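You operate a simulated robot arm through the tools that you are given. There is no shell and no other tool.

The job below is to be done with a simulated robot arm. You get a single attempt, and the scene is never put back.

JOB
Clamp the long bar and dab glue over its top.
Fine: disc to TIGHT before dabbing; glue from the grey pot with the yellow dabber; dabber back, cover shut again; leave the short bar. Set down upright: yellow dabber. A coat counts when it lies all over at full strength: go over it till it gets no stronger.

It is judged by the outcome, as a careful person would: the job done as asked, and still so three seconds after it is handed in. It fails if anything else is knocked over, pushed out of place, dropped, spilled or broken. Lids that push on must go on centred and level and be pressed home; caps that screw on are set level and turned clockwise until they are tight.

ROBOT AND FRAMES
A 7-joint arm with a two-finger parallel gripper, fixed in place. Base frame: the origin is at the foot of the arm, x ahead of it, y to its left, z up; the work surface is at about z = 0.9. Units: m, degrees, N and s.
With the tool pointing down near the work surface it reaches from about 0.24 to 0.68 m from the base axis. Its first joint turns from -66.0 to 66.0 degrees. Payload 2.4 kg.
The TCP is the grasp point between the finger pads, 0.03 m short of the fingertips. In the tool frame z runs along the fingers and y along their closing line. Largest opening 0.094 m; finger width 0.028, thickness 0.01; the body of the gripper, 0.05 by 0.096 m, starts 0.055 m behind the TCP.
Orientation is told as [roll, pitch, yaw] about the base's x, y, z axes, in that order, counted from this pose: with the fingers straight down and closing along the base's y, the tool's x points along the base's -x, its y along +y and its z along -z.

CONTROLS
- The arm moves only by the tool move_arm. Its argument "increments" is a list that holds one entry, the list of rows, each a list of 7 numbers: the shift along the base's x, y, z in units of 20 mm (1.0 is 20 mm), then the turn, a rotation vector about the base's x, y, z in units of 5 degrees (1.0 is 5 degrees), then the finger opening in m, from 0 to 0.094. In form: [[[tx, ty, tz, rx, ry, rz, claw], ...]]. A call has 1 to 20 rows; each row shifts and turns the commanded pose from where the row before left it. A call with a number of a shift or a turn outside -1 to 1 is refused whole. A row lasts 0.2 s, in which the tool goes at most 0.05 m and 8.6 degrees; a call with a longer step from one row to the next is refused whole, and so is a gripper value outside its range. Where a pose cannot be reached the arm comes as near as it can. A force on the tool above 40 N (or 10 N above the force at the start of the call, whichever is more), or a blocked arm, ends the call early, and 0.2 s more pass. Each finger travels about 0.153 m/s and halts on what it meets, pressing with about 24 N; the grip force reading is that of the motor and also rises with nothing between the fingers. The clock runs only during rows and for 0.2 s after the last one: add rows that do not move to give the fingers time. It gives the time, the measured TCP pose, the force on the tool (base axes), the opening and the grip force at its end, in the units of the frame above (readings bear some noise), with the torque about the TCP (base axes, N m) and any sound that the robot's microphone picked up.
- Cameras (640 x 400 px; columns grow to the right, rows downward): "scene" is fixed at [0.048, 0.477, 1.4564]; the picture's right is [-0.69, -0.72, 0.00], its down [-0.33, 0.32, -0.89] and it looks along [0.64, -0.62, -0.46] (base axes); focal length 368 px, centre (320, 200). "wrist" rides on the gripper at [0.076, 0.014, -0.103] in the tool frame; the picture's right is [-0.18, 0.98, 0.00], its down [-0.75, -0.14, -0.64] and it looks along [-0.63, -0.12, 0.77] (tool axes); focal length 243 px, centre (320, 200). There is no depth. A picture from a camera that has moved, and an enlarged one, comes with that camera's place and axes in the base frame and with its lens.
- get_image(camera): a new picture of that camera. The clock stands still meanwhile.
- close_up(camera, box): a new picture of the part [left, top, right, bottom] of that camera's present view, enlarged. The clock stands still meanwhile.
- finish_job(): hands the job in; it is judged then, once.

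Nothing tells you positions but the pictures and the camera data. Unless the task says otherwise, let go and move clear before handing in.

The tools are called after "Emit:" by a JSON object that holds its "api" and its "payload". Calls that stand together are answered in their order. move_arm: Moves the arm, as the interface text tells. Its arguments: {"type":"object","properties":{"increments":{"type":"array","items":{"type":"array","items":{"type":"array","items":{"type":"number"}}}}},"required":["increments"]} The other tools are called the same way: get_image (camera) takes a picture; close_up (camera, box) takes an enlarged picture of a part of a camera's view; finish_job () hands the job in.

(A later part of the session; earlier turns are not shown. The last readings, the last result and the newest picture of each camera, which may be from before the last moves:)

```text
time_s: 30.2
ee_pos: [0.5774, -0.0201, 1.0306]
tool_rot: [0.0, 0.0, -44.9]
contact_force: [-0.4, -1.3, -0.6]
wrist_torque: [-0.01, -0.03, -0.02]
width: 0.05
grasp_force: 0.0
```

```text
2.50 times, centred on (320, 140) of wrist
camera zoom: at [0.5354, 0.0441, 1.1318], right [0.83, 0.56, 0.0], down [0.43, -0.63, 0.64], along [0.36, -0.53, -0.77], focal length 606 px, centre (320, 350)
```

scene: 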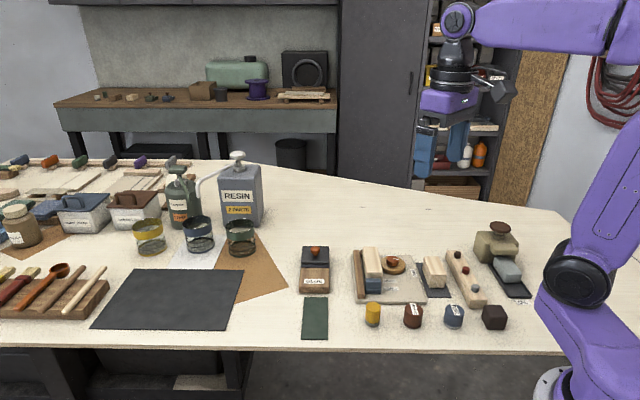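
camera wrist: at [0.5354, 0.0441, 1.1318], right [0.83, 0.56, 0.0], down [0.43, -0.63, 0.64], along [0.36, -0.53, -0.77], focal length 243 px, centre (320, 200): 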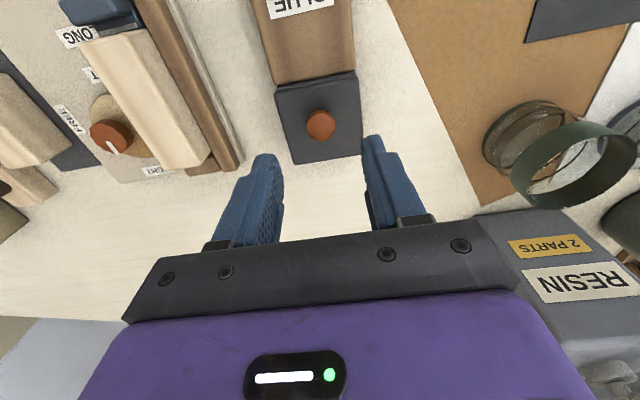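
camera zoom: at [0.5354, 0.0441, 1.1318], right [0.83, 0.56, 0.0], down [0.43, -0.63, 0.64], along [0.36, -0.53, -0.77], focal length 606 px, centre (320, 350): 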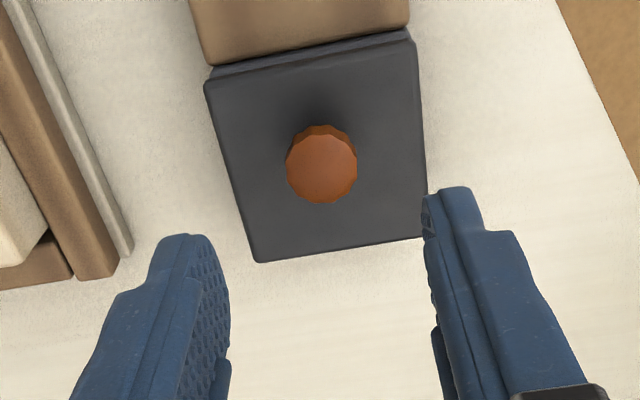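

The gripper is well centred over the cover knob. Descending to grip it.

Emit:
{"api": "move_arm", "payload": {"increments": [[[0.02, -0.02, -0.5, 0, 0, 0, 0.05], [0, 0, -0.5, 0, 0, 0, 0.05], [0, 0, -0.5, 0, 0, 0, 0.05], [0, 0, -0.5, 0, 0, 0, 0.05], [0, 0, -0.5, 0, 0, 0, 0.05], [0, 0, -0.5, 0, 0, 0, 0.05], [0, 0, 0, 0, 0, 0, 0.05]]]}}

Emit:
{"api": "close_up", "payload": {"camera": "wrist", "box": [220, 80, 420, 240]}}

Emit:
{"api": "close_up", "payload": {"camera": "scene", "box": [280, 220, 360, 300]}}

```text
time_s: 31.8
ee_pos: [0.5775, -0.0197, 0.969]
tool_rot: [0.0, 0.0, -45.0]
contact_force: [0.3, 0.8, -0.5]
wrist_torque: [0.0, -0.01, 0.03]
width: 0.0501
grasp_force: 0.1
```

```text
2.50 times, centred on (320, 160) of wrist
camera zoom: at [0.5354, 0.0433, 1.0705], right [0.83, 0.56, 0.0], down [0.43, -0.63, 0.64], along [0.36, -0.53, -0.77], focal length 606 px, centre (320, 300)
```

zoom: 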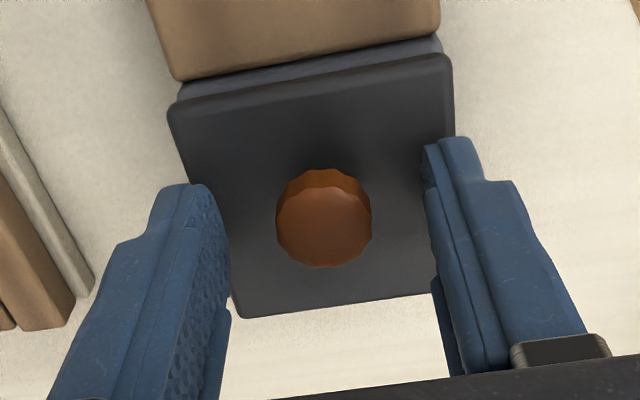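

```text
5.00 times, centred on (320, 260) of scene
camera zoom: at [0.048, 0.477, 1.4564], right [-0.69, -0.72, 0.0], down [-0.33, 0.32, -0.89], along [0.64, -0.62, -0.46], focal length 1838 px, centre (320, -100)
```

zoom: 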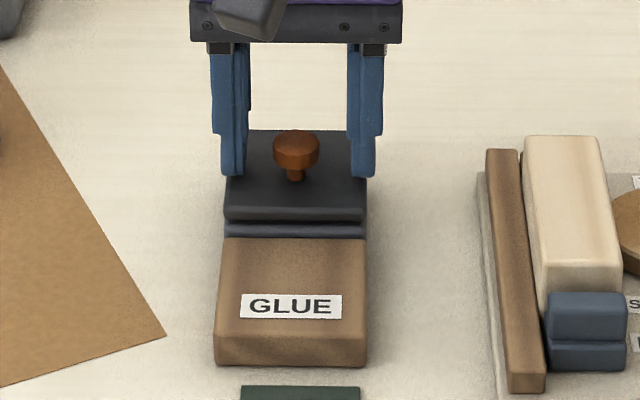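

Centred; 3 mm lower, then close on the knob.

Emit:
{"api": "move_arm", "payload": {"increments": [[[0.03, 0.01, -0.15, 0, 0, 0, 0.05], [0, 0, 0, 0, 0, 0, 0.03], [0, 0, 0, 0, 0, 0, 0.01], [0, 0, 0, 0, 0, 0, 0.01], [0, 0, 0, 0, 0, 0, 0.01]]]}}

Emit:
{"api": "close_up", "payload": {"camera": "wrist", "box": [220, 80, 420, 240]}}

```text
time_s: 33.0
ee_pos: [0.5778, -0.0193, 0.966]
tool_rot: [0.0, 0.0, -45.1]
contact_force: [1.1, 0.9, -0.9]
wrist_torque: [-0.05, -0.08, -0.08]
width: 0.0214
grasp_force: 45.0
```

```text
2.50 times, centred on (320, 160) of wrist
camera zoom: at [0.5361, 0.044, 1.0674], right [0.83, 0.56, 0.0], down [0.43, -0.63, 0.64], along [0.36, -0.53, -0.77], focal length 606 px, centre (320, 300)
```

zoom: 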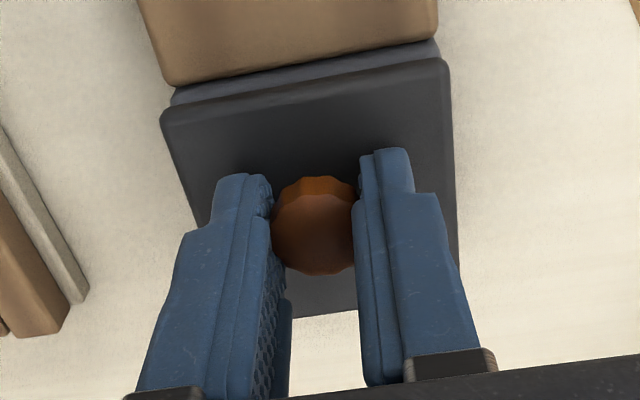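

Knob gripped. I test a small lift of 4 mm first.

Emit:
{"api": "move_arm", "payload": {"increments": [[[0, 0, 0.05, 0, 0, 0, 0.01], [0, 0, 0.05, 0, 0, 0, 0.01], [0, 0, 0.1, 0, 0, 0, 0.01], [0, 0, 0, 0, 0, 0, 0.01]]]}}

Emit:
{"api": "close_up", "payload": {"camera": "scene", "box": [280, 220, 360, 300]}}

```text
time_s: 34.0
ee_pos: [0.5779, -0.0171, 0.9659]
tool_rot: [-0.2, 0.3, -44.9]
contact_force: [2.1, 1.5, -6.1]
wrist_torque: [0.13, -0.38, -0.1]
width: 0.0213
grasp_force: 44.9
stopped in row 4: the force on the tool passed its limit at 40 N (the readings are from after the stop); the commanded pose is now the measured one
```

```text
5.00 times, centred on (320, 260) of scene
camera zoom: at [0.0481, 0.477, 1.4564], right [-0.69, -0.72, 0.0], down [-0.33, 0.32, -0.89], along [0.64, -0.62, -0.46], focal length 1838 px, centre (320, -100)
```

zoom: 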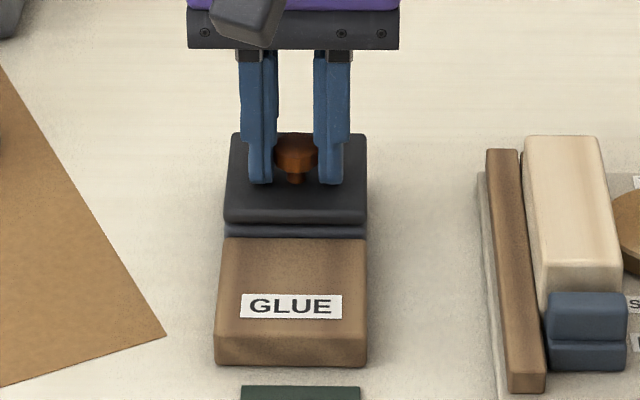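

The cover doesn't lift (held at 40 N) — so it must slide over the brown rest. I'll try a small slide toward the brown side, (-x,+y).

Emit:
{"api": "move_arm", "payload": {"increments": [[[-0.1, 0.1, 0, 0, 0, 0, 0.01], [-0.1, 0.1, 0, 0, 0, 0, 0.01], [-0.15, 0.15, 0, 0, 0, 0, 0.01], [0, 0, 0, 0, 0, 0, 0.01]]]}}

Emit:
{"api": "close_up", "payload": {"camera": "scene", "box": [280, 220, 360, 300]}}

```text
time_s: 35.0
ee_pos: [0.5705, -0.0111, 0.9665]
tool_rot: [-0.2, 0.4, -44.9]
contact_force: [5.2, 4.0, -5.4]
wrist_torque: [0.55, 0.04, -0.16]
width: 0.0213
grasp_force: 45.0
```

```text
5.00 times, centred on (320, 260) of scene
camera zoom: at [0.0482, 0.4771, 1.4563], right [-0.69, -0.72, 0.0], down [-0.33, 0.32, -0.89], along [0.64, -0.62, -0.46], focal length 1838 px, centre (320, -100)
```

zoom: 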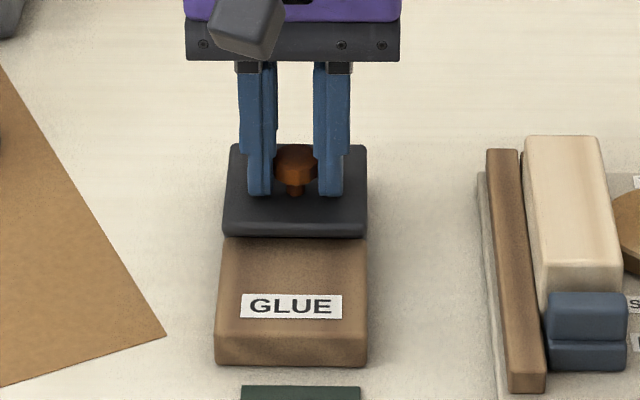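

It slides. Continuing the slide onto the brown rest.

Emit:
{"api": "move_arm", "payload": {"increments": [[[-0.28, 0.32, 0, 0, 0, 0, 0.01], [-0.3, 0.3, 0, 0, 0, 0, 0.01], [-0.3, 0.3, 0, 0, 0, 0, 0.01], [-0.3, 0.3, 0, 0, 0, 0, 0.01], [0, 0, 0, 0, 0, 0, 0.01]]]}}

Emit:
{"api": "close_up", "payload": {"camera": "scene", "box": [280, 220, 360, 300]}}

```text
time_s: 36.2
ee_pos: [0.5464, 0.0116, 0.9669]
tool_rot: [-0.3, 0.3, -44.9]
contact_force: [1.3, 0.0, 8.3]
wrist_torque: [0.51, 0.51, 0.04]
width: 0.0214
grasp_force: 44.6
```

```text
5.00 times, centred on (320, 260) of scene
camera zoom: at [0.0478, 0.4769, 1.4564], right [-0.69, -0.72, 0.0], down [-0.33, 0.32, -0.89], along [0.64, -0.62, -0.46], focal length 1838 px, centre (320, -100)
```

zoom: 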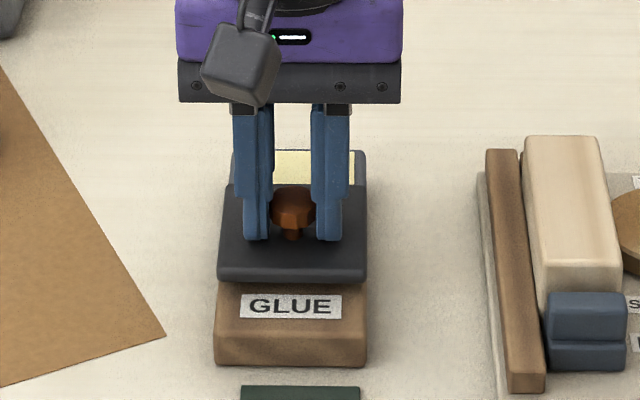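

The pale glue pool shows behind. Continue until the cover reaches its end.

Emit:
{"api": "move_arm", "payload": {"increments": [[[-0.3, 0.3, 0, 0, 0, 0, 0.01], [-0.3, 0.3, 0, 0, 0, 0, 0.01], [-0.3, 0.3, 0, 0, 0, 0, 0.01], [0, 0, 0, 0, 0, 0, 0.01]]]}}

Emit:
{"api": "close_up", "payload": {"camera": "scene", "box": [280, 220, 360, 300]}}

```text
time_s: 37.2
ee_pos: [0.5318, 0.0277, 0.9664]
tool_rot: [0.1, -0.1, -45.1]
contact_force: [31.4, -14.2, -16.7]
wrist_torque: [-0.02, -0.09, -0.06]
width: 0.0212
grasp_force: 45.5
```

```text
5.00 times, centred on (320, 260) of scene
camera zoom: at [0.0492, 0.4766, 1.4565], right [-0.69, -0.72, 0.0], down [-0.33, 0.32, -0.89], along [0.64, -0.62, -0.46], focal length 1838 px, centre (320, -100)
```

zoom: 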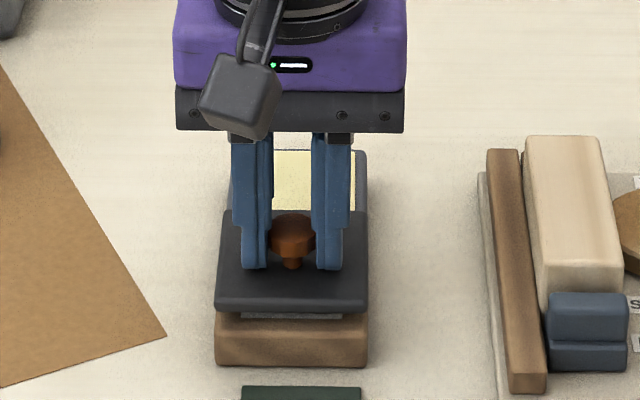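

The cover reached its end stop (about 66 mm travel). I'll relax the push, let go and rise to look at the glue.

Emit:
{"api": "move_arm", "payload": {"increments": [[[0.08, -0.08, 0, 0, 0, 0, 0.01], [0, 0, 0, 0, 0, 0, 0.04], [0, 0, 0, 0, 0, 0, 0.05], [0, 0, 0.5, 0, 0, 0, 0.05], [0, 0, 1, 0, 0, 0, 0.05], [0, 0, 1, 0, 0, 0, 0.05], [0, 0, 1, 0, 0, 0, 0.05], [0, 0, 1, 0, 0, 0, 0.05], [0, 0, 0, 0, 0, 0, 0.05]]]}}

Emit:
{"api": "get_image", "payload": {"camera": "wrist"}}

Emit:
{"api": "get_image", "payload": {"camera": "scene"}}

Emit:
{"api": "close_up", "payload": {"camera": "scene", "box": [280, 220, 360, 300]}}

```text
time_s: 39.2
ee_pos: [0.5319, 0.0297, 1.0578]
tool_rot: [-0.4, 0.4, -44.9]
contact_force: [0.3, 0.3, 0.2]
wrist_torque: [-0.02, -0.01, -0.01]
width: 0.05
grasp_force: 0.1
```

```text
taken
camera wrist: at [0.4896, 0.0927, 1.1592], right [0.82, 0.57, -0.01], down [0.44, -0.63, 0.64], along [0.36, -0.53, -0.77], focal length 243 px, centre (320, 200)
```

wrist: 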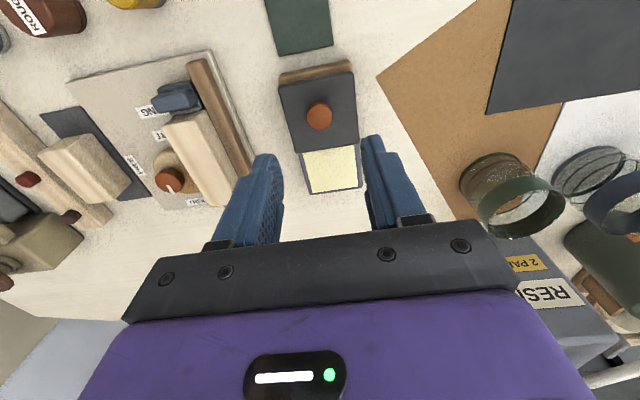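

```text
taken
```

scene: 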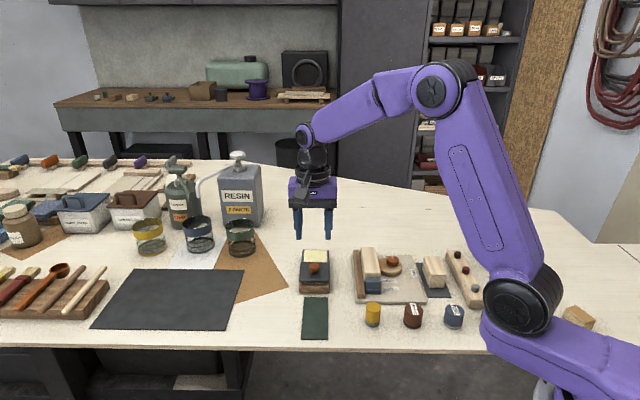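

```text
5.00 times, centred on (320, 260) of scene
camera zoom: at [0.048, 0.477, 1.4564], right [-0.69, -0.72, 0.0], down [-0.33, 0.32, -0.89], along [0.64, -0.62, -0.46], focal length 1838 px, centre (320, -100)
```

zoom: 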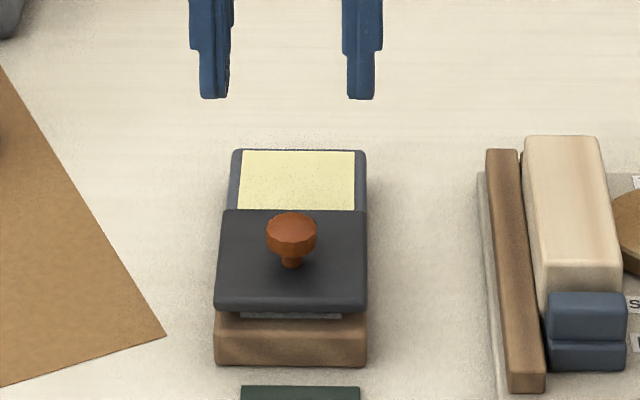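

The cover is parked open and pale glue is exposed. Next, the yellow dabber at about (0.368,0.022), top z≈0.94; moving above it and squaring the tool.

Emit:
{"api": "move_arm", "payload": {"increments": [[[-0.911, -0.044, 0, 0.08, -0.08, 0, 0.06], [-0.911, -0.044, 0, 0, 0, 0, 0.06], [-0.911, -0.044, 0, 0, 0, 0, 0.06], [-0.911, -0.044, -0.2, 0, 0, 0, 0.06], [-0.911, -0.044, -0.3, 0, 0, 0, 0.06], [-0.911, -0.044, -0.3, 0, 0, 0, 0.06], [-0.911, -0.044, -0.3, 0, 0, 0, 0.06], [-0.911, -0.044, -0.4, 0, 0, 0, 0.06], [-0.911, -0.044, -0.4, 0, 0, 0, 0.06], [0, 0, 0, 0, 0, 0, 0.06]]]}}

Emit:
{"api": "close_up", "payload": {"camera": "wrist", "box": [220, 60, 420, 220]}}

Emit:
{"api": "get_image", "payload": {"camera": "wrist"}}

```text
time_s: 41.4
ee_pos: [0.3665, 0.0205, 1.0178]
tool_rot: [0.4, 0.4, -44.9]
contact_force: [-0.2, 0.0, 0.9]
wrist_torque: [0.0, -0.02, 0.01]
width: 0.0601
grasp_force: 0.0
```

```text
2.50 times, centred on (320, 140) of wrist
camera zoom: at [0.3241, 0.0839, 1.1203], right [0.82, 0.57, 0.0], down [0.43, -0.64, 0.64], along [0.36, -0.52, -0.77], focal length 606 px, centre (320, 350)
```

zoom: 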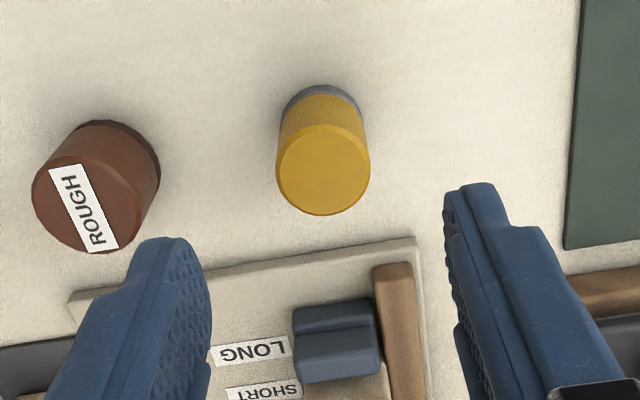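

```text
taken
camera wrist: at [0.3241, 0.0839, 1.1203], right [0.82, 0.57, 0.0], down [0.43, -0.64, 0.64], along [0.36, -0.52, -0.77], focal length 243 px, centre (320, 200)
```

wrist: 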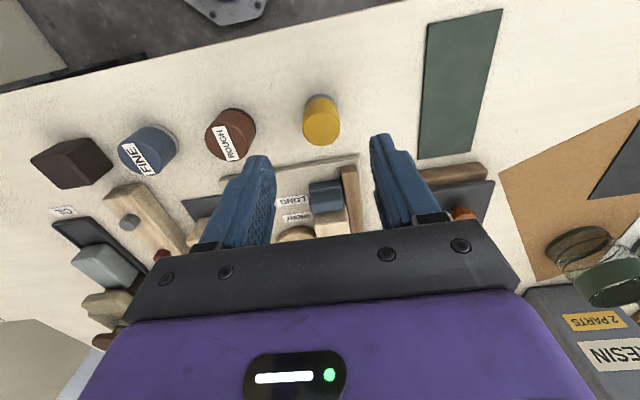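

Dabber is centred. Descending so the fingertips sit about 13 mm above the bench, then gripping.

Emit:
{"api": "move_arm", "payload": {"increments": [[[0.03, 0.03, -0.47, -0.11, 0, 0, 0.06], [0, 0, -0.47, 0, 0, 0, 0.06], [0, 0, -0.47, 0, 0, 0, 0.06], [0, 0, -0.47, 0, 0, 0, 0.06], [0, 0, -0.47, 0, 0, 0, 0.06], [0, 0, -0.47, 0, 0, 0, 0.06], [0, 0, -0.47, 0, 0, 0, 0.06], [0, 0, -0.42, 0, 0, 0, 0.06], [0, 0, 0, 0, 0, 0, 0.06]]]}}

Emit:
{"api": "close_up", "payload": {"camera": "wrist", "box": [220, 80, 420, 240]}}

Emit:
{"api": "close_up", "payload": {"camera": "scene", "box": [330, 270, 420, 340]}}

```text
time_s: 43.4
ee_pos: [0.3676, 0.0223, 0.9449]
tool_rot: [-0.1, 0.1, -44.9]
contact_force: [-0.3, 0.1, -0.6]
wrist_torque: [0.0, 0.01, 0.02]
width: 0.06
grasp_force: 0.0
```

```text
2.50 times, centred on (320, 160) of wrist
camera zoom: at [0.3247, 0.086, 1.0464], right [0.82, 0.57, 0.0], down [0.43, -0.63, 0.64], along [0.36, -0.53, -0.77], focal length 606 px, centre (320, 300)
```

zoom: 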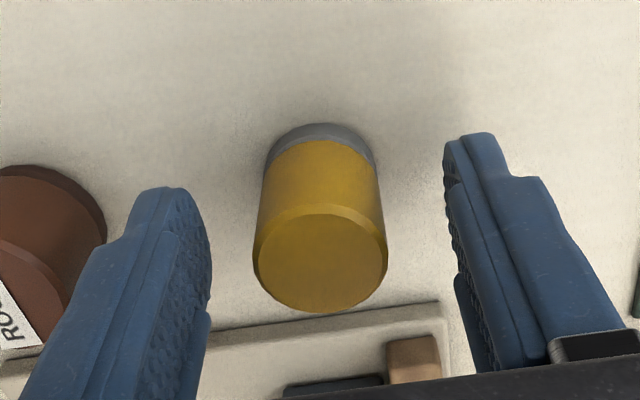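

```text
5.71 times, centred on (375, 305) of scene
camera zoom: at [0.048, 0.477, 1.4564], right [-0.69, -0.72, 0.0], down [-0.33, 0.32, -0.89], along [0.64, -0.62, -0.46], focal length 2101 px, centre (6, -400)
```

zoom: 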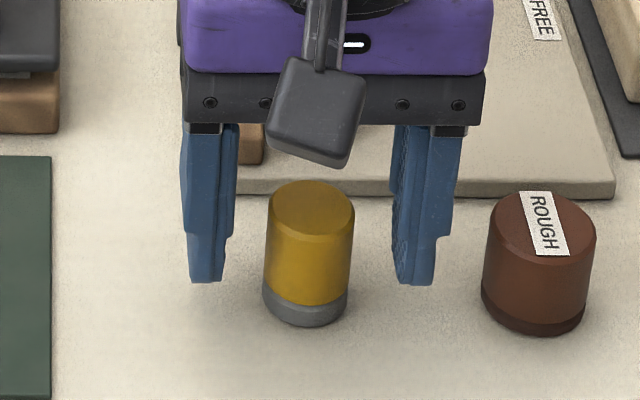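

Centred on the dabber. Closing, then lifting straight up.

Emit:
{"api": "move_arm", "payload": {"increments": [[[0, 0, 0, 0, 0, 0, 0.04], [0, 0, 0, 0, 0, 0, 0.02], [0, 0, 0, 0, 0, 0, 0.02], [0, 0, 0, 0, 0, 0, 0.02]]]}}

Emit:
{"api": "move_arm", "payload": {"increments": [[[0, 0, 0.5, 0, 0, 0, 0.02], [0, 0, 1, 0, 0, 0, 0.02], [0, 0, 1, 0, 0, 0, 0.02], [0, 0, 1, 0, 0, 0, 0.02], [0, 0, 0, 0, 0, 0, 0.02]]]}}

Emit:
{"api": "close_up", "payload": {"camera": "scene", "box": [330, 230, 420, 340]}}

Emit:
{"api": "close_up", "payload": {"camera": "wrist", "box": [220, 80, 420, 240]}}

```text
time_s: 44.4
ee_pos: [0.3672, 0.023, 0.9447]
tool_rot: [-0.2, 0.0, -44.9]
contact_force: [0.4, 0.0, -0.1]
wrist_torque: [-0.04, 0.03, -0.01]
width: 0.0286
grasp_force: 23.8
```

```text
time_s: 45.6
ee_pos: [0.3677, 0.0225, 1.0151]
tool_rot: [0.0, 0.0, -44.8]
contact_force: [-0.9, -0.2, -0.3]
wrist_torque: [0.02, 0.04, -0.02]
width: 0.0285
grasp_force: 23.9
```

```text
3.64 times, centred on (375, 285) of scene
camera zoom: at [0.048, 0.477, 1.4564], right [-0.69, -0.72, 0.0], down [-0.33, 0.32, -0.89], along [0.64, -0.62, -0.46], focal length 1337 px, centre (120, -109)
```

zoom: 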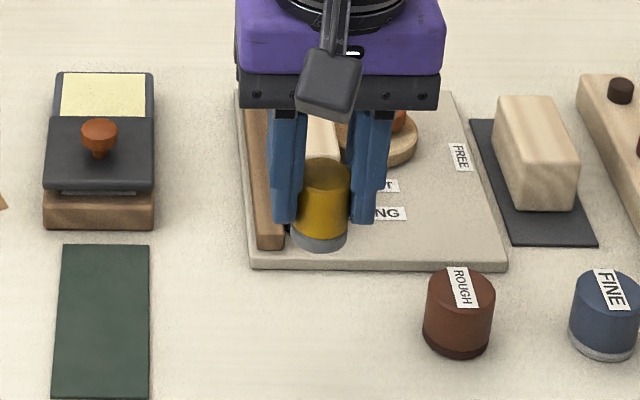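

```text
2.50 times, centred on (320, 160) of wrist
camera zoom: at [0.3248, 0.0859, 1.1172], right [0.82, 0.57, 0.0], down [0.43, -0.63, 0.64], along [0.36, -0.53, -0.77], focal length 606 px, centre (320, 300)
```

zoom: 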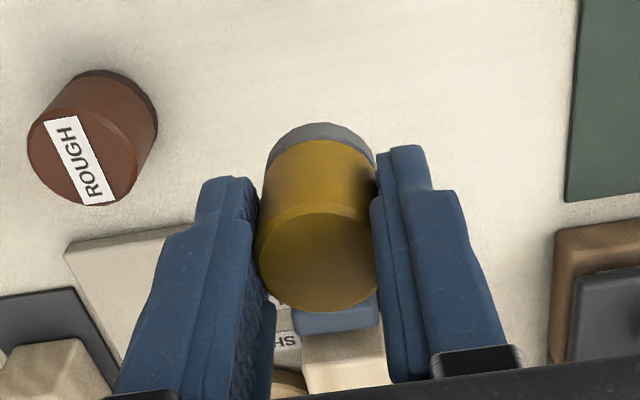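

The dabber is held firmly (28.5 mm), its base 45 mm below the TCP. Moving above the glue pool at about (0.583,-0.025).

Emit:
{"api": "move_arm", "payload": {"increments": [[[0.979, -0.216, 0.1, 0, 0, 0, 0.02], [0.979, -0.216, 0.1, 0, 0, 0, 0.02], [0.979, -0.216, 0.1, 0, 0, 0, 0.02], [0.979, -0.216, 0.1, 0, 0, 0, 0.02], [0.979, -0.216, 0.1, 0, 0, 0, 0.02], [0.979, -0.216, 0.1, 0, 0, 0, 0.02], [0.979, -0.216, 0, 0, 0, 0, 0.02], [0.979, -0.216, 0, 0, 0, 0, 0.02], [0.979, -0.216, 0, 0, 0, 0, 0.02], [0.979, -0.216, 0, 0, 0, 0, 0.02], [0.979, -0.216, 0, 0, 0, 0, 0.02], [0, 0, 0, 0, 0, 0, 0.02]]]}}

Emit:
{"api": "get_image", "payload": {"camera": "wrist"}}

Emit:
{"api": "close_up", "payload": {"camera": "wrist", "box": [220, 40, 420, 200]}}

Emit:
{"api": "close_up", "payload": {"camera": "scene", "box": [270, 200, 370, 300]}}

```text
time_s: 48.2
ee_pos: [0.5817, -0.0239, 1.027]
tool_rot: [-0.1, 0.1, -44.8]
contact_force: [0.3, 0.0, -0.6]
wrist_torque: [-0.01, 0.02, -0.04]
width: 0.0286
grasp_force: 24.8
```

```text
taken
camera wrist: at [0.5397, 0.0385, 1.1284], right [0.82, 0.57, 0.0], down [0.43, -0.63, 0.64], along [0.36, -0.53, -0.77], focal length 243 px, centre (320, 200)
```

wrist: 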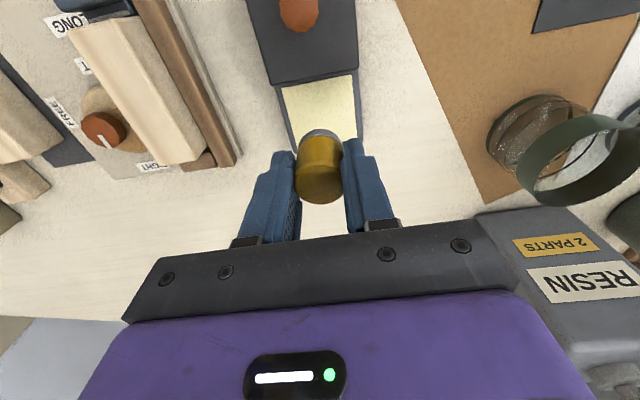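

```text
2.50 times, centred on (320, 120) of wrist
camera zoom: at [0.5397, 0.0385, 1.1284], right [0.82, 0.57, 0.0], down [0.43, -0.63, 0.64], along [0.36, -0.53, -0.77], focal length 606 px, centre (320, 400)
```

zoom: 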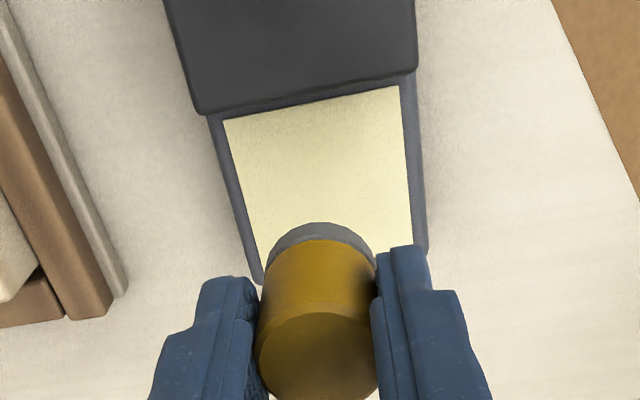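

```text
4.00 times, centred on (320, 250) of scene
camera zoom: at [0.048, 0.477, 1.4564], right [-0.69, -0.72, 0.0], down [-0.33, 0.32, -0.89], along [0.64, -0.62, -0.46], focal length 1471 px, centre (320, 0)
```

zoom: 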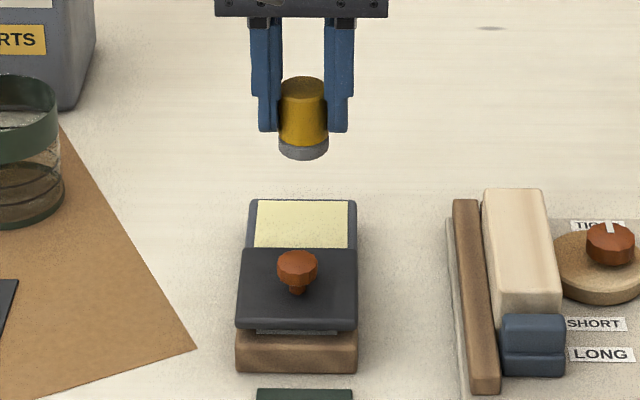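

The pool's centre comes out at about (0.585,-0.025). Descending in steps, feeling for contact.

Emit:
{"api": "move_arm", "payload": {"increments": [[[0.15, -0.05, -0.4, 0, 0, 0, 0.02], [0, 0, -0.5, 0, 0, 0, 0.02], [0, 0, -0.5, 0, 0, 0, 0.02], [0, 0, -0.5, 0, 0, 0, 0.02], [0, 0, -0.5, 0, 0, 0, 0.02], [0, 0, -0.2, 0, 0, 0, 0.02], [0, 0, 0, 0, 0, 0, 0.02]]]}}

Emit:
{"api": "close_up", "payload": {"camera": "scene", "box": [280, 220, 360, 300]}}

Emit:
{"api": "close_up", "payload": {"camera": "wrist", "box": [220, 80, 420, 240]}}

```text
time_s: 49.8
ee_pos: [0.5854, -0.0246, 0.974]
tool_rot: [-0.1, 0.1, -44.9]
contact_force: [0.1, 0.4, 0.3]
wrist_torque: [0.03, 0.03, 0.01]
width: 0.0285
grasp_force: 23.8
```

```text
5.00 times, centred on (320, 260) of scene
camera zoom: at [0.048, 0.477, 1.4564], right [-0.69, -0.72, 0.0], down [-0.33, 0.32, -0.89], along [0.64, -0.62, -0.46], focal length 1838 px, centre (320, -100)
```

zoom: 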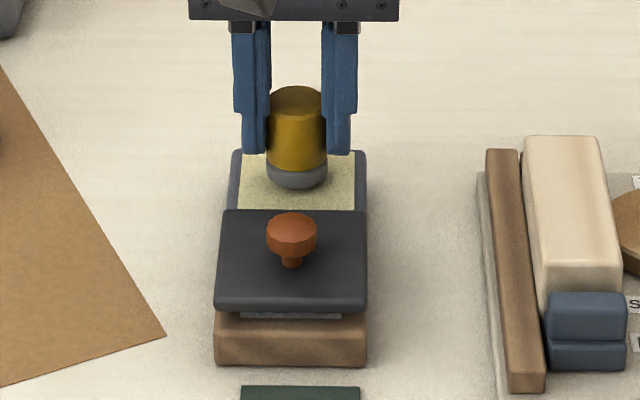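

```text
2.50 times, centred on (320, 160) of wrist
camera zoom: at [0.5428, 0.0377, 1.0764], right [0.82, 0.57, 0.0], down [0.43, -0.63, 0.64], along [0.36, -0.53, -0.77], focal length 606 px, centre (320, 300)
```

zoom: 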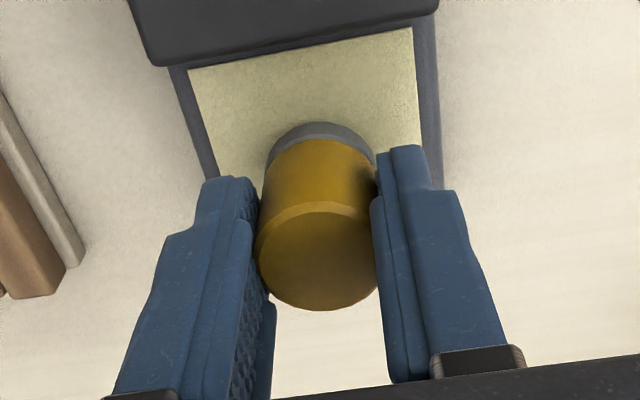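

Still above the pool. Small downward steps now.

Emit:
{"api": "move_arm", "payload": {"increments": [[[0, 0, -0.1, 0, 0, 0, 0.02], [0, 0, -0.1, 0, 0, 0, 0.02], [0, 0, -0.1, 0, 0, 0, 0.02], [0, 0, 0, 0, 0, 0, 0.02]]]}}

Emit:
{"api": "move_arm", "payload": {"increments": [[[0, 0, -0.05, 0, 0, 0, 0.02], [0, 0, -0.05, 0, 0, 0, 0.02], [0, 0, 0, 0, 0, 0, 0.02]]]}}

Emit:
{"api": "close_up", "payload": {"camera": "scene", "box": [280, 220, 360, 300]}}

```text
time_s: 50.8
ee_pos: [0.5865, -0.0266, 0.9691]
tool_rot: [0.0, -0.1, -44.9]
contact_force: [-2.7, 0.8, 15.4]
wrist_torque: [0.18, -0.04, 0.01]
width: 0.0285
grasp_force: 23.6
```

```text
time_s: 51.6
ee_pos: [0.5854, -0.0271, 0.9657]
tool_rot: [0.0, -0.1, -44.9]
contact_force: [0.2, -1.4, 10.9]
wrist_torque: [-0.18, 0.08, -0.01]
width: 0.0286
grasp_force: 23.5
```

```text
5.00 times, centred on (320, 260) of scene
camera zoom: at [0.0478, 0.477, 1.4564], right [-0.69, -0.72, 0.0], down [-0.33, 0.32, -0.89], along [0.64, -0.62, -0.46], focal length 1838 px, centre (320, -100)
```

zoom: 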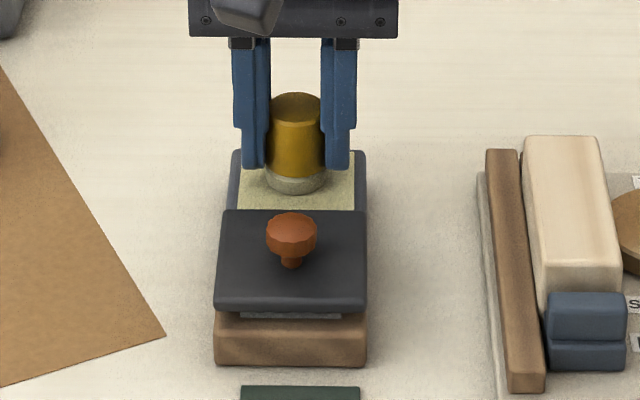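

Contact at about 11 N and the dabber's grey pad is turning pale with glue. Hold a moment, then lift and inspect.

Emit:
{"api": "move_arm", "payload": {"increments": [[[0, 0, 0, 0, 0, 0, 0.02], [0, 0, 0, 0, 0, 0, 0.02], [0, 0, 0, 0, 0, 0, 0.02], [0, 0, 0, 0, 0, 0, 0.02], [0, 0, 0, 0, 0, 0, 0.02]]]}}

Emit:
{"api": "move_arm", "payload": {"increments": [[[0, 0, 0.1, 0, 0, 0, 0.02], [0, 0, 0.5, 0, 0, 0, 0.02], [0, 0, 1, 0, 0, 0, 0.02], [0, 0, 1, 0, 0, 0, 0.02], [0, 0, 0, 0, 0, 0, 0.02]]]}}

Emit:
{"api": "close_up", "payload": {"camera": "scene", "box": [280, 200, 360, 280]}}

```text
time_s: 52.8
ee_pos: [0.5837, -0.0267, 0.965]
tool_rot: [-0.1, 0.1, -44.9]
contact_force: [-0.4, 0.0, 0.1]
wrist_torque: [0.02, -0.03, 0.02]
width: 0.0288
grasp_force: 23.6
```

```text
time_s: 54.0
ee_pos: [0.5854, -0.0257, 1.0172]
tool_rot: [-0.2, 0.0, -44.9]
contact_force: [-0.4, -0.4, -0.4]
wrist_torque: [0.0, 0.02, 0.02]
width: 0.0285
grasp_force: 24.0
```

```text
5.00 times, centred on (320, 240) of scene
camera zoom: at [0.048, 0.477, 1.4564], right [-0.69, -0.72, 0.0], down [-0.33, 0.32, -0.89], along [0.64, -0.62, -0.46], focal length 1838 px, centre (320, 0)
```

zoom: 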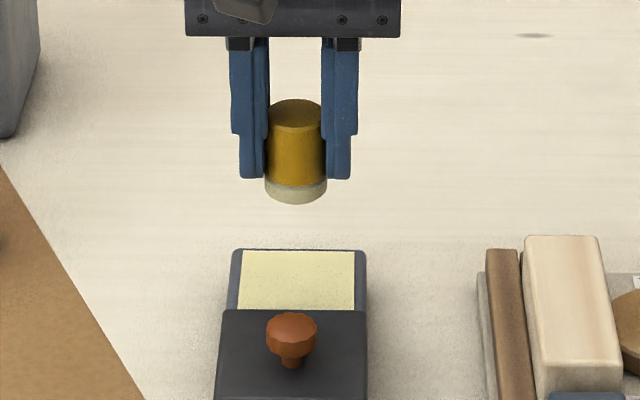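

The pad is loaded. Bar top works out as u 0.343–0.446, v -0.287– -0.251 (z≈0.94) along the board's axes. Moving above its front end to check alignment.

Emit:
{"api": "move_arm", "payload": {"increments": [[[-0.9, -0.219, 0, 0, 0, 0, 0.02], [-0.9, -0.219, 0, 0, 0, 0, 0.02], [-0.9, -0.219, 0, 0, 0, 0, 0.02], [-0.9, -0.219, 0, 0, 0, 0, 0.02], [-0.9, -0.219, 0, 0, 0, 0, 0.02], [-0.9, -0.219, 0, 0, 0, 0, 0.02], [-0.9, -0.219, 0, 0, 0, 0, 0.02], [-0.9, -0.219, 0, 0, 0, 0, 0.02], [0, 0, -0.75, 0, 0, 0, 0.02], [0, 0, 0, 0, 0, 0, 0.02]]]}}

Emit:
{"api": "close_up", "payload": {"camera": "scene", "box": [340, 220, 430, 300]}}

Emit:
{"api": "get_image", "payload": {"camera": "wrist"}}

Emit:
{"api": "close_up", "payload": {"camera": "wrist", "box": [220, 80, 420, 240]}}

```text
time_s: 56.2
ee_pos: [0.4408, -0.063, 1.002]
tool_rot: [0.0, 0.0, -44.9]
contact_force: [-0.7, -0.2, -0.8]
wrist_torque: [0.02, -0.03, -0.01]
width: 0.0286
grasp_force: 24.3
```

```text
5.00 times, centred on (385, 260) of scene
camera zoom: at [0.048, 0.477, 1.4564], right [-0.69, -0.72, 0.0], down [-0.33, 0.32, -0.89], along [0.64, -0.62, -0.46], focal length 1838 px, centre (-5, -100)
```

zoom: 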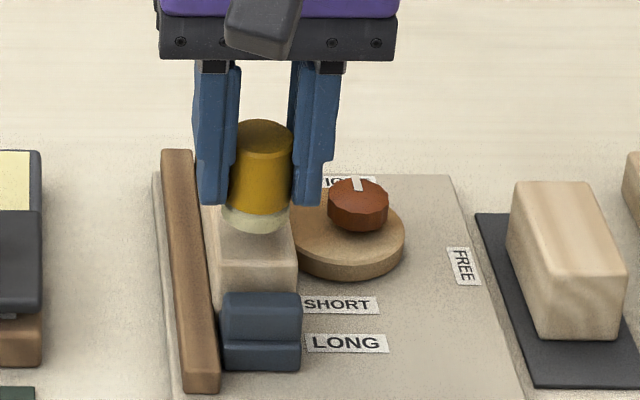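

```text
taken
camera wrist: at [0.3986, 0.0013, 1.1048], right [0.82, 0.57, 0.0], down [0.43, -0.63, 0.64], along [0.36, -0.53, -0.77], focal length 243 px, centre (320, 200)
```

wrist: 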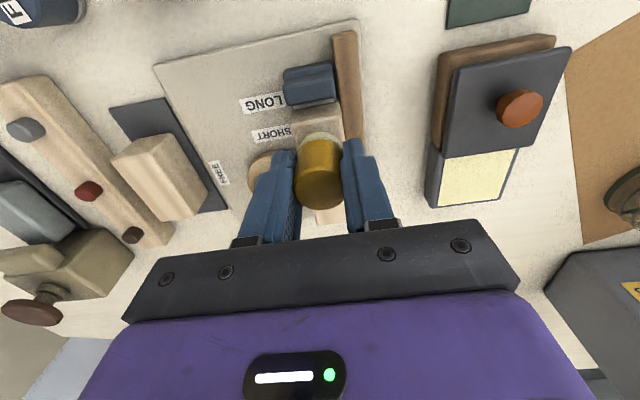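

```text
2.50 times, centred on (320, 160) of wrist
camera zoom: at [0.3986, 0.0013, 1.1048], right [0.82, 0.57, 0.0], down [0.43, -0.63, 0.64], along [0.36, -0.53, -0.77], focal length 606 px, centre (320, 300)
```

zoom: 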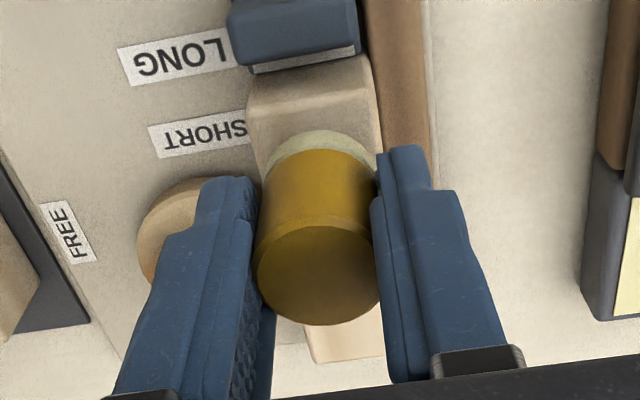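

Alignment matches my estimate (bar front edge u≈0.344, centreline v≈-0.268). I'll lower onto the right-hand lane first and touch down gently.

Emit:
{"api": "move_arm", "payload": {"increments": [[[-0.22, -0.2, -0.2, 0, 0, 0, 0.02], [0, 0, -0.3, 0, 0, 0, 0.02], [0, 0, -0.2, 0, 0, 0, 0.02], [0, 0, -0.1, 0, 0, 0, 0.02], [0, 0, -0.05, 0, 0, 0, 0.02], [0, 0, 0, 0, 0, 0, 0.02]]]}}

Emit:
{"api": "close_up", "payload": {"camera": "scene", "box": [340, 220, 430, 300]}}

```text
time_s: 57.3
ee_pos: [0.4383, -0.0657, 0.9891]
tool_rot: [0.2, -0.3, -45.0]
contact_force: [-3.5, 0.9, 12.0]
wrist_torque: [-0.02, 0.15, -0.01]
width: 0.0285
grasp_force: 24.0
stopped in row 5: the force on the tool passed its limit at 43 N (the readings are from after the stop); the commanded pose is now the measured one
```

```text
5.00 times, centred on (385, 260) of scene
camera zoom: at [0.0477, 0.477, 1.4564], right [-0.69, -0.72, 0.0], down [-0.33, 0.32, -0.89], along [0.64, -0.62, -0.46], focal length 1838 px, centre (-5, -100)
```

zoom: 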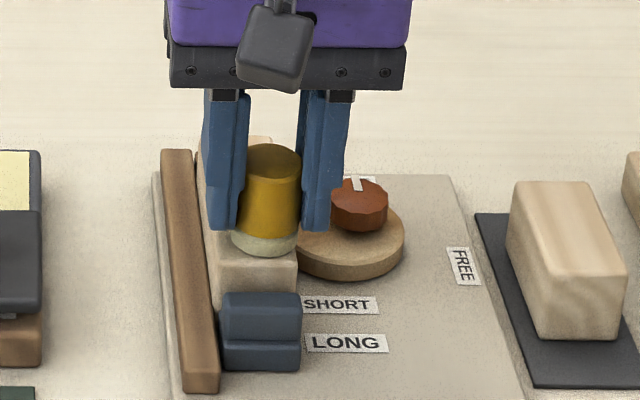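

Contact at TCP z≈0.989; now 12 N. I'll ease slightly and drag slowly along the bar, checking what it lays.

Emit:
{"api": "move_arm", "payload": {"increments": [[[0, 0, 0.02, 0, 0, 0, 0.02], [0.15, -0.15, 0, 0, 0, 0, 0.02], [0.15, -0.15, 0, 0, 0, 0, 0.02], [0.15, -0.15, 0, 0, 0, 0, 0.02], [0.15, -0.15, 0, 0, 0, 0, 0.02], [0, 0, 0, 0, 0, 0, 0.02]]]}}

Emit:
{"api": "close_up", "payload": {"camera": "scene", "box": [340, 220, 430, 300]}}

Emit:
{"api": "close_up", "payload": {"camera": "wrist", "box": [220, 60, 420, 220]}}

```text
time_s: 58.7
ee_pos: [0.4494, -0.0784, 0.9893]
tool_rot: [0.2, -0.3, -45.0]
contact_force: [-3.8, 6.4, 21.8]
wrist_torque: [0.2, 0.06, 0.01]
width: 0.0286
grasp_force: 24.9
```

```text
5.00 times, centred on (385, 260) of scene
camera zoom: at [0.0475, 0.4772, 1.4563], right [-0.69, -0.72, 0.0], down [-0.33, 0.32, -0.89], along [0.64, -0.62, -0.45], focal length 1838 px, centre (-5, -100)
```

zoom: 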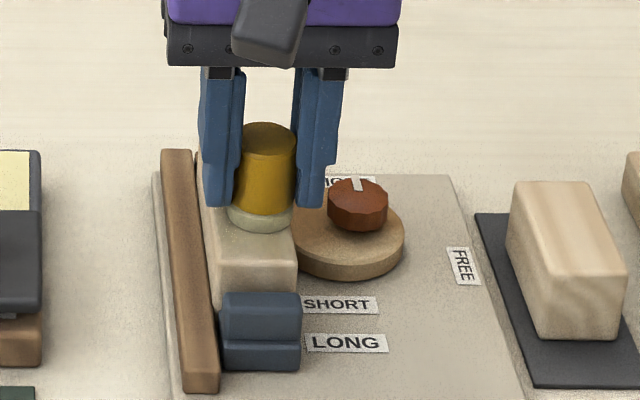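

```text
2.50 times, centred on (320, 140) of wrist
camera zoom: at [0.407, -0.0143, 1.0905], right [0.82, 0.57, 0.0], down [0.43, -0.63, 0.65], along [0.37, -0.53, -0.76], focal length 606 px, centre (320, 350)
```

zoom: 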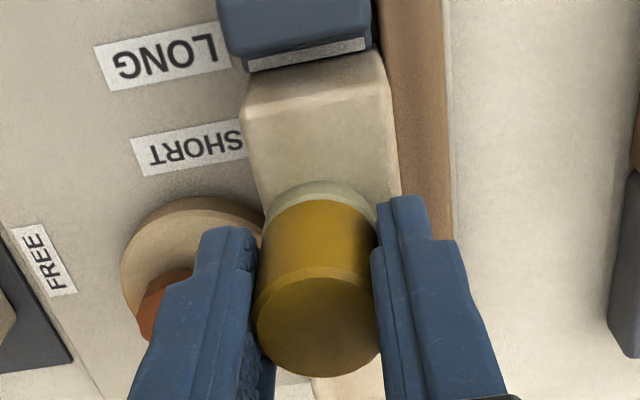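

There may be a pale film where the pad passed; enlarging to judge it.

Emit:
{"api": "close_up", "payload": {"camera": "wrist", "box": [285, 85, 365, 145]}}

Emit:
{"api": "close_up", "payload": {"camera": "scene", "box": [360, 255, 405, 290]}}

```text
6.67 times, centred on (325, 115) of wrist
camera zoom: at [0.407, -0.0143, 1.0905], right [0.82, 0.57, 0.0], down [0.43, -0.63, 0.65], along [0.37, -0.53, -0.76], focal length 1618 px, centre (287, 767)
```

zoom: 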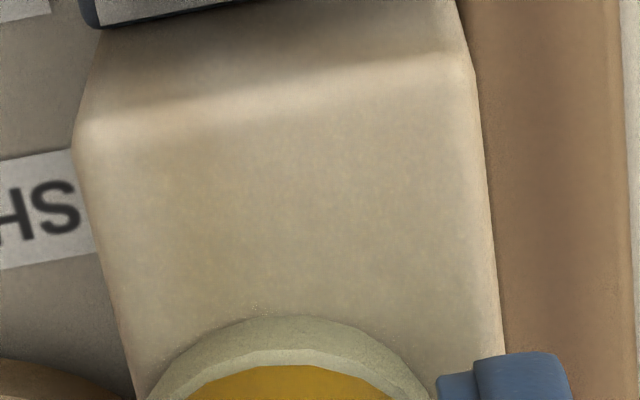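

```text
11.43 times, centred on (382, 272) of scene
camera zoom: at [0.0475, 0.4772, 1.4563], right [-0.69, -0.72, 0.0], down [-0.33, 0.32, -0.89], along [0.64, -0.62, -0.45], focal length 4202 px, centre (-394, -629)
```

zoom: 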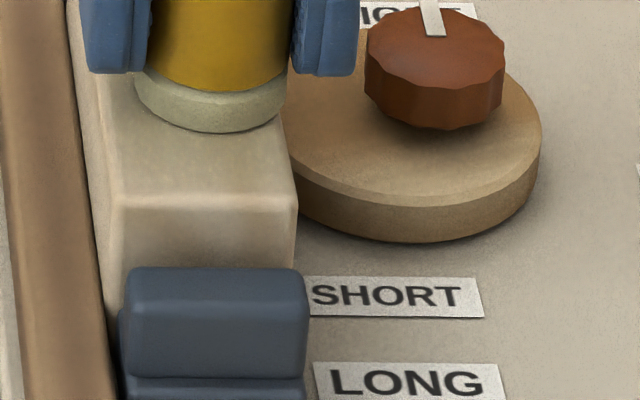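

Grain under the passed area is veiled by a pale film. Continuing the lane to the back end with slightly less pressure.

Emit:
{"api": "move_arm", "payload": {"increments": [[[0.0, 0.0, 0.03, 0, 0.07, 0, 0.02], [0.15, -0.15, 0, 0, 0, 0, 0.02], [0.15, -0.15, 0, 0, 0, 0, 0.02], [0.15, -0.15, 0, 0, 0, 0, 0.02], [0.15, -0.15, 0, 0, 0, 0, 0.02], [0.15, -0.15, 0, 0, 0, 0, 0.02], [0.15, -0.15, 0, 0, 0, 0, 0.02], [0.15, -0.15, 0, 0, 0, 0, 0.02]]]}}

Emit:
{"api": "close_up", "payload": {"camera": "scene", "box": [360, 245, 405, 285]}}

Emit:
{"api": "close_up", "payload": {"camera": "wrist", "box": [260, 50, 380, 150]}}

```text
time_s: 60.5
ee_pos: [0.471, -0.0984, 0.9902]
tool_rot: [-0.2, 0.0, -44.9]
contact_force: [-0.3, 1.3, 1.6]
wrist_torque: [0.02, 0.0, 0.03]
width: 0.0285
grasp_force: 23.6
```

```text
10.00 times, centred on (382, 265) of scene
camera zoom: at [0.0479, 0.477, 1.4564], right [-0.69, -0.72, 0.0], down [-0.33, 0.32, -0.89], along [0.64, -0.62, -0.46], focal length 3676 px, centre (-305, -450)
```

zoom: 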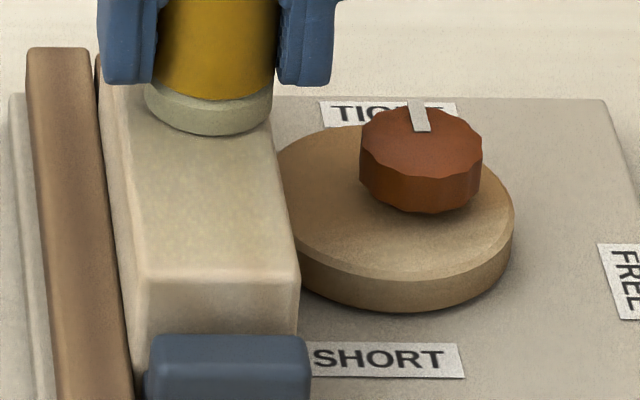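

```text
4.00 times, centred on (320, 100) of wrist
camera zoom: at [0.4294, -0.0348, 1.0914], right [0.82, 0.57, 0.0], down [0.44, -0.63, 0.64], along [0.36, -0.53, -0.77], focal length 970 px, centre (320, 600)
```

zoom: 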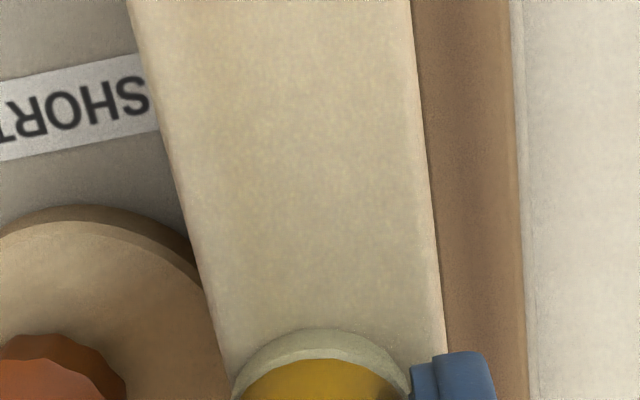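

A pale greenish film is visible along the lane. Continue to the back end with a touch more pressure.

Emit:
{"api": "move_arm", "payload": {"increments": [[[0.0, 0.0, -0.05, 0, 0, 0, 0.02], [0.15, -0.15, 0, 0, 0, 0, 0.02], [0.15, -0.15, 0, 0, 0, 0, 0.02], [0.15, -0.15, 0, 0, 0, 0, 0.02], [0.15, -0.15, 0, 0, 0, 0, 0.02], [0.15, -0.15, 0, 0, 0, 0, 0.02], [0.15, -0.15, 0, 0, 0, 0, 0.02], [0.15, -0.15, 0, 0, 0, 0, 0.02], [0, 0, 0, 0, 0, 0, 0.02]]]}}

Emit:
{"api": "close_up", "payload": {"camera": "scene", "box": [355, 235, 405, 285]}}

Emit:
{"api": "close_up", "payload": {"camera": "wrist", "box": [240, 20, 400, 150]}}

```text
time_s: 62.5
ee_pos: [0.4931, -0.1197, 0.9885]
tool_rot: [-0.2, -0.1, -45.0]
contact_force: [-6.3, 9.3, 34.1]
wrist_torque: [0.36, 0.25, -0.05]
width: 0.0288
grasp_force: 23.5
```

```text
8.00 times, centred on (380, 260) of scene
camera zoom: at [0.0473, 0.4774, 1.4563], right [-0.69, -0.72, 0.0], down [-0.33, 0.32, -0.89], along [0.64, -0.62, -0.45], focal length 2941 px, centre (-160, -280)
```

zoom: 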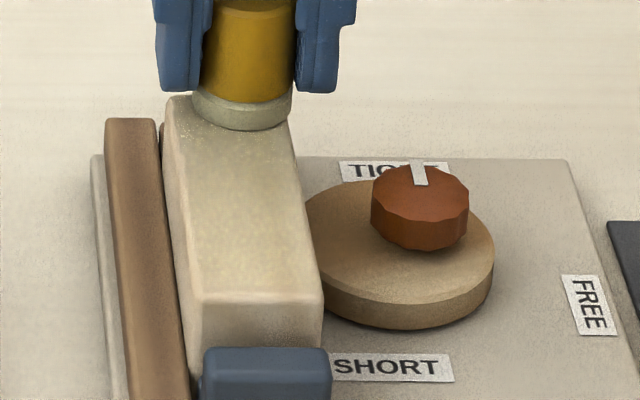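

```text
3.08 times, centred on (320, 85) of wrist
camera zoom: at [0.4496, -0.0563, 1.0903], right [0.82, 0.57, 0.0], down [0.43, -0.63, 0.64], along [0.36, -0.53, -0.77], focal length 746 px, centre (320, 554)
```

zoom: 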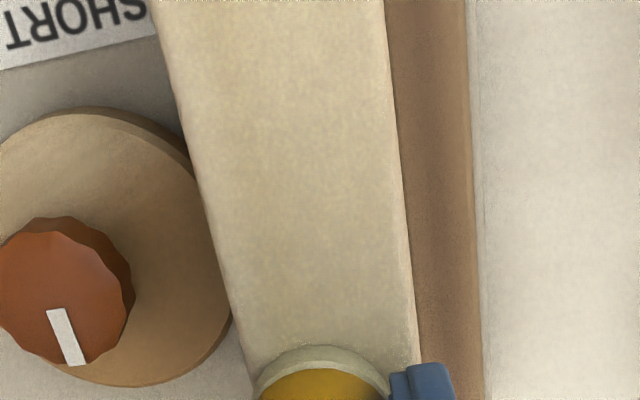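

Lane one done; the film is still thin. Easing pressure, shifting 13 mm toward the fence and dragging back along the second lane.

Emit:
{"api": "move_arm", "payload": {"increments": [[[0.0, 0.0, 0.06, 0, 0, 0, 0.02], [0.15, 0.15, 0, 0, 0, 0, 0.02], [0.15, 0.15, 0, 0, 0, 0, 0.02], [0.15, 0.15, 0, 0, 0, 0, 0.02], [0, 0, 0, 0, 0, 0, 0.02]]]}}

Emit:
{"api": "move_arm", "payload": {"increments": [[[-0.15, 0.15, 0, 0, 0, 0, 0.02], [-0.15, 0.15, 0, 0, 0, 0, 0.02], [-0.15, 0.15, 0, 0, 0, 0, 0.02], [-0.15, 0.15, 0, 0, 0, 0, 0.02], [-0.15, 0.15, 0, 0, 0, 0, 0.02], [-0.15, 0.15, 0, 0, 0, 0, 0.02]]]}}

Emit:
{"api": "close_up", "payload": {"camera": "scene", "box": [355, 235, 405, 285]}}

```text
time_s: 63.7
ee_pos: [0.5014, -0.1129, 0.9891]
tool_rot: [-0.3, 0.1, -45.0]
contact_force: [-1.9, -3.3, 7.8]
wrist_torque: [-0.17, 0.03, -0.02]
width: 0.0289
grasp_force: 24.0
```

```text
time_s: 65.1
ee_pos: [0.4834, -0.0932, 0.9893]
tool_rot: [-0.1, -0.1, -45.0]
contact_force: [1.0, -1.4, 5.0]
wrist_torque: [-0.1, -0.1, 0.01]
width: 0.0286
grasp_force: 24.3
```

```text
8.00 times, centred on (380, 260) of scene
camera zoom: at [0.0479, 0.4769, 1.4564], right [-0.69, -0.72, 0.0], down [-0.33, 0.32, -0.89], along [0.64, -0.62, -0.46], focal length 2941 px, centre (-160, -280)
```

zoom: 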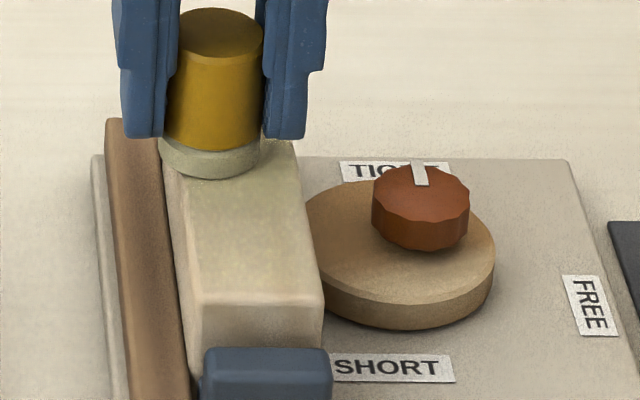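

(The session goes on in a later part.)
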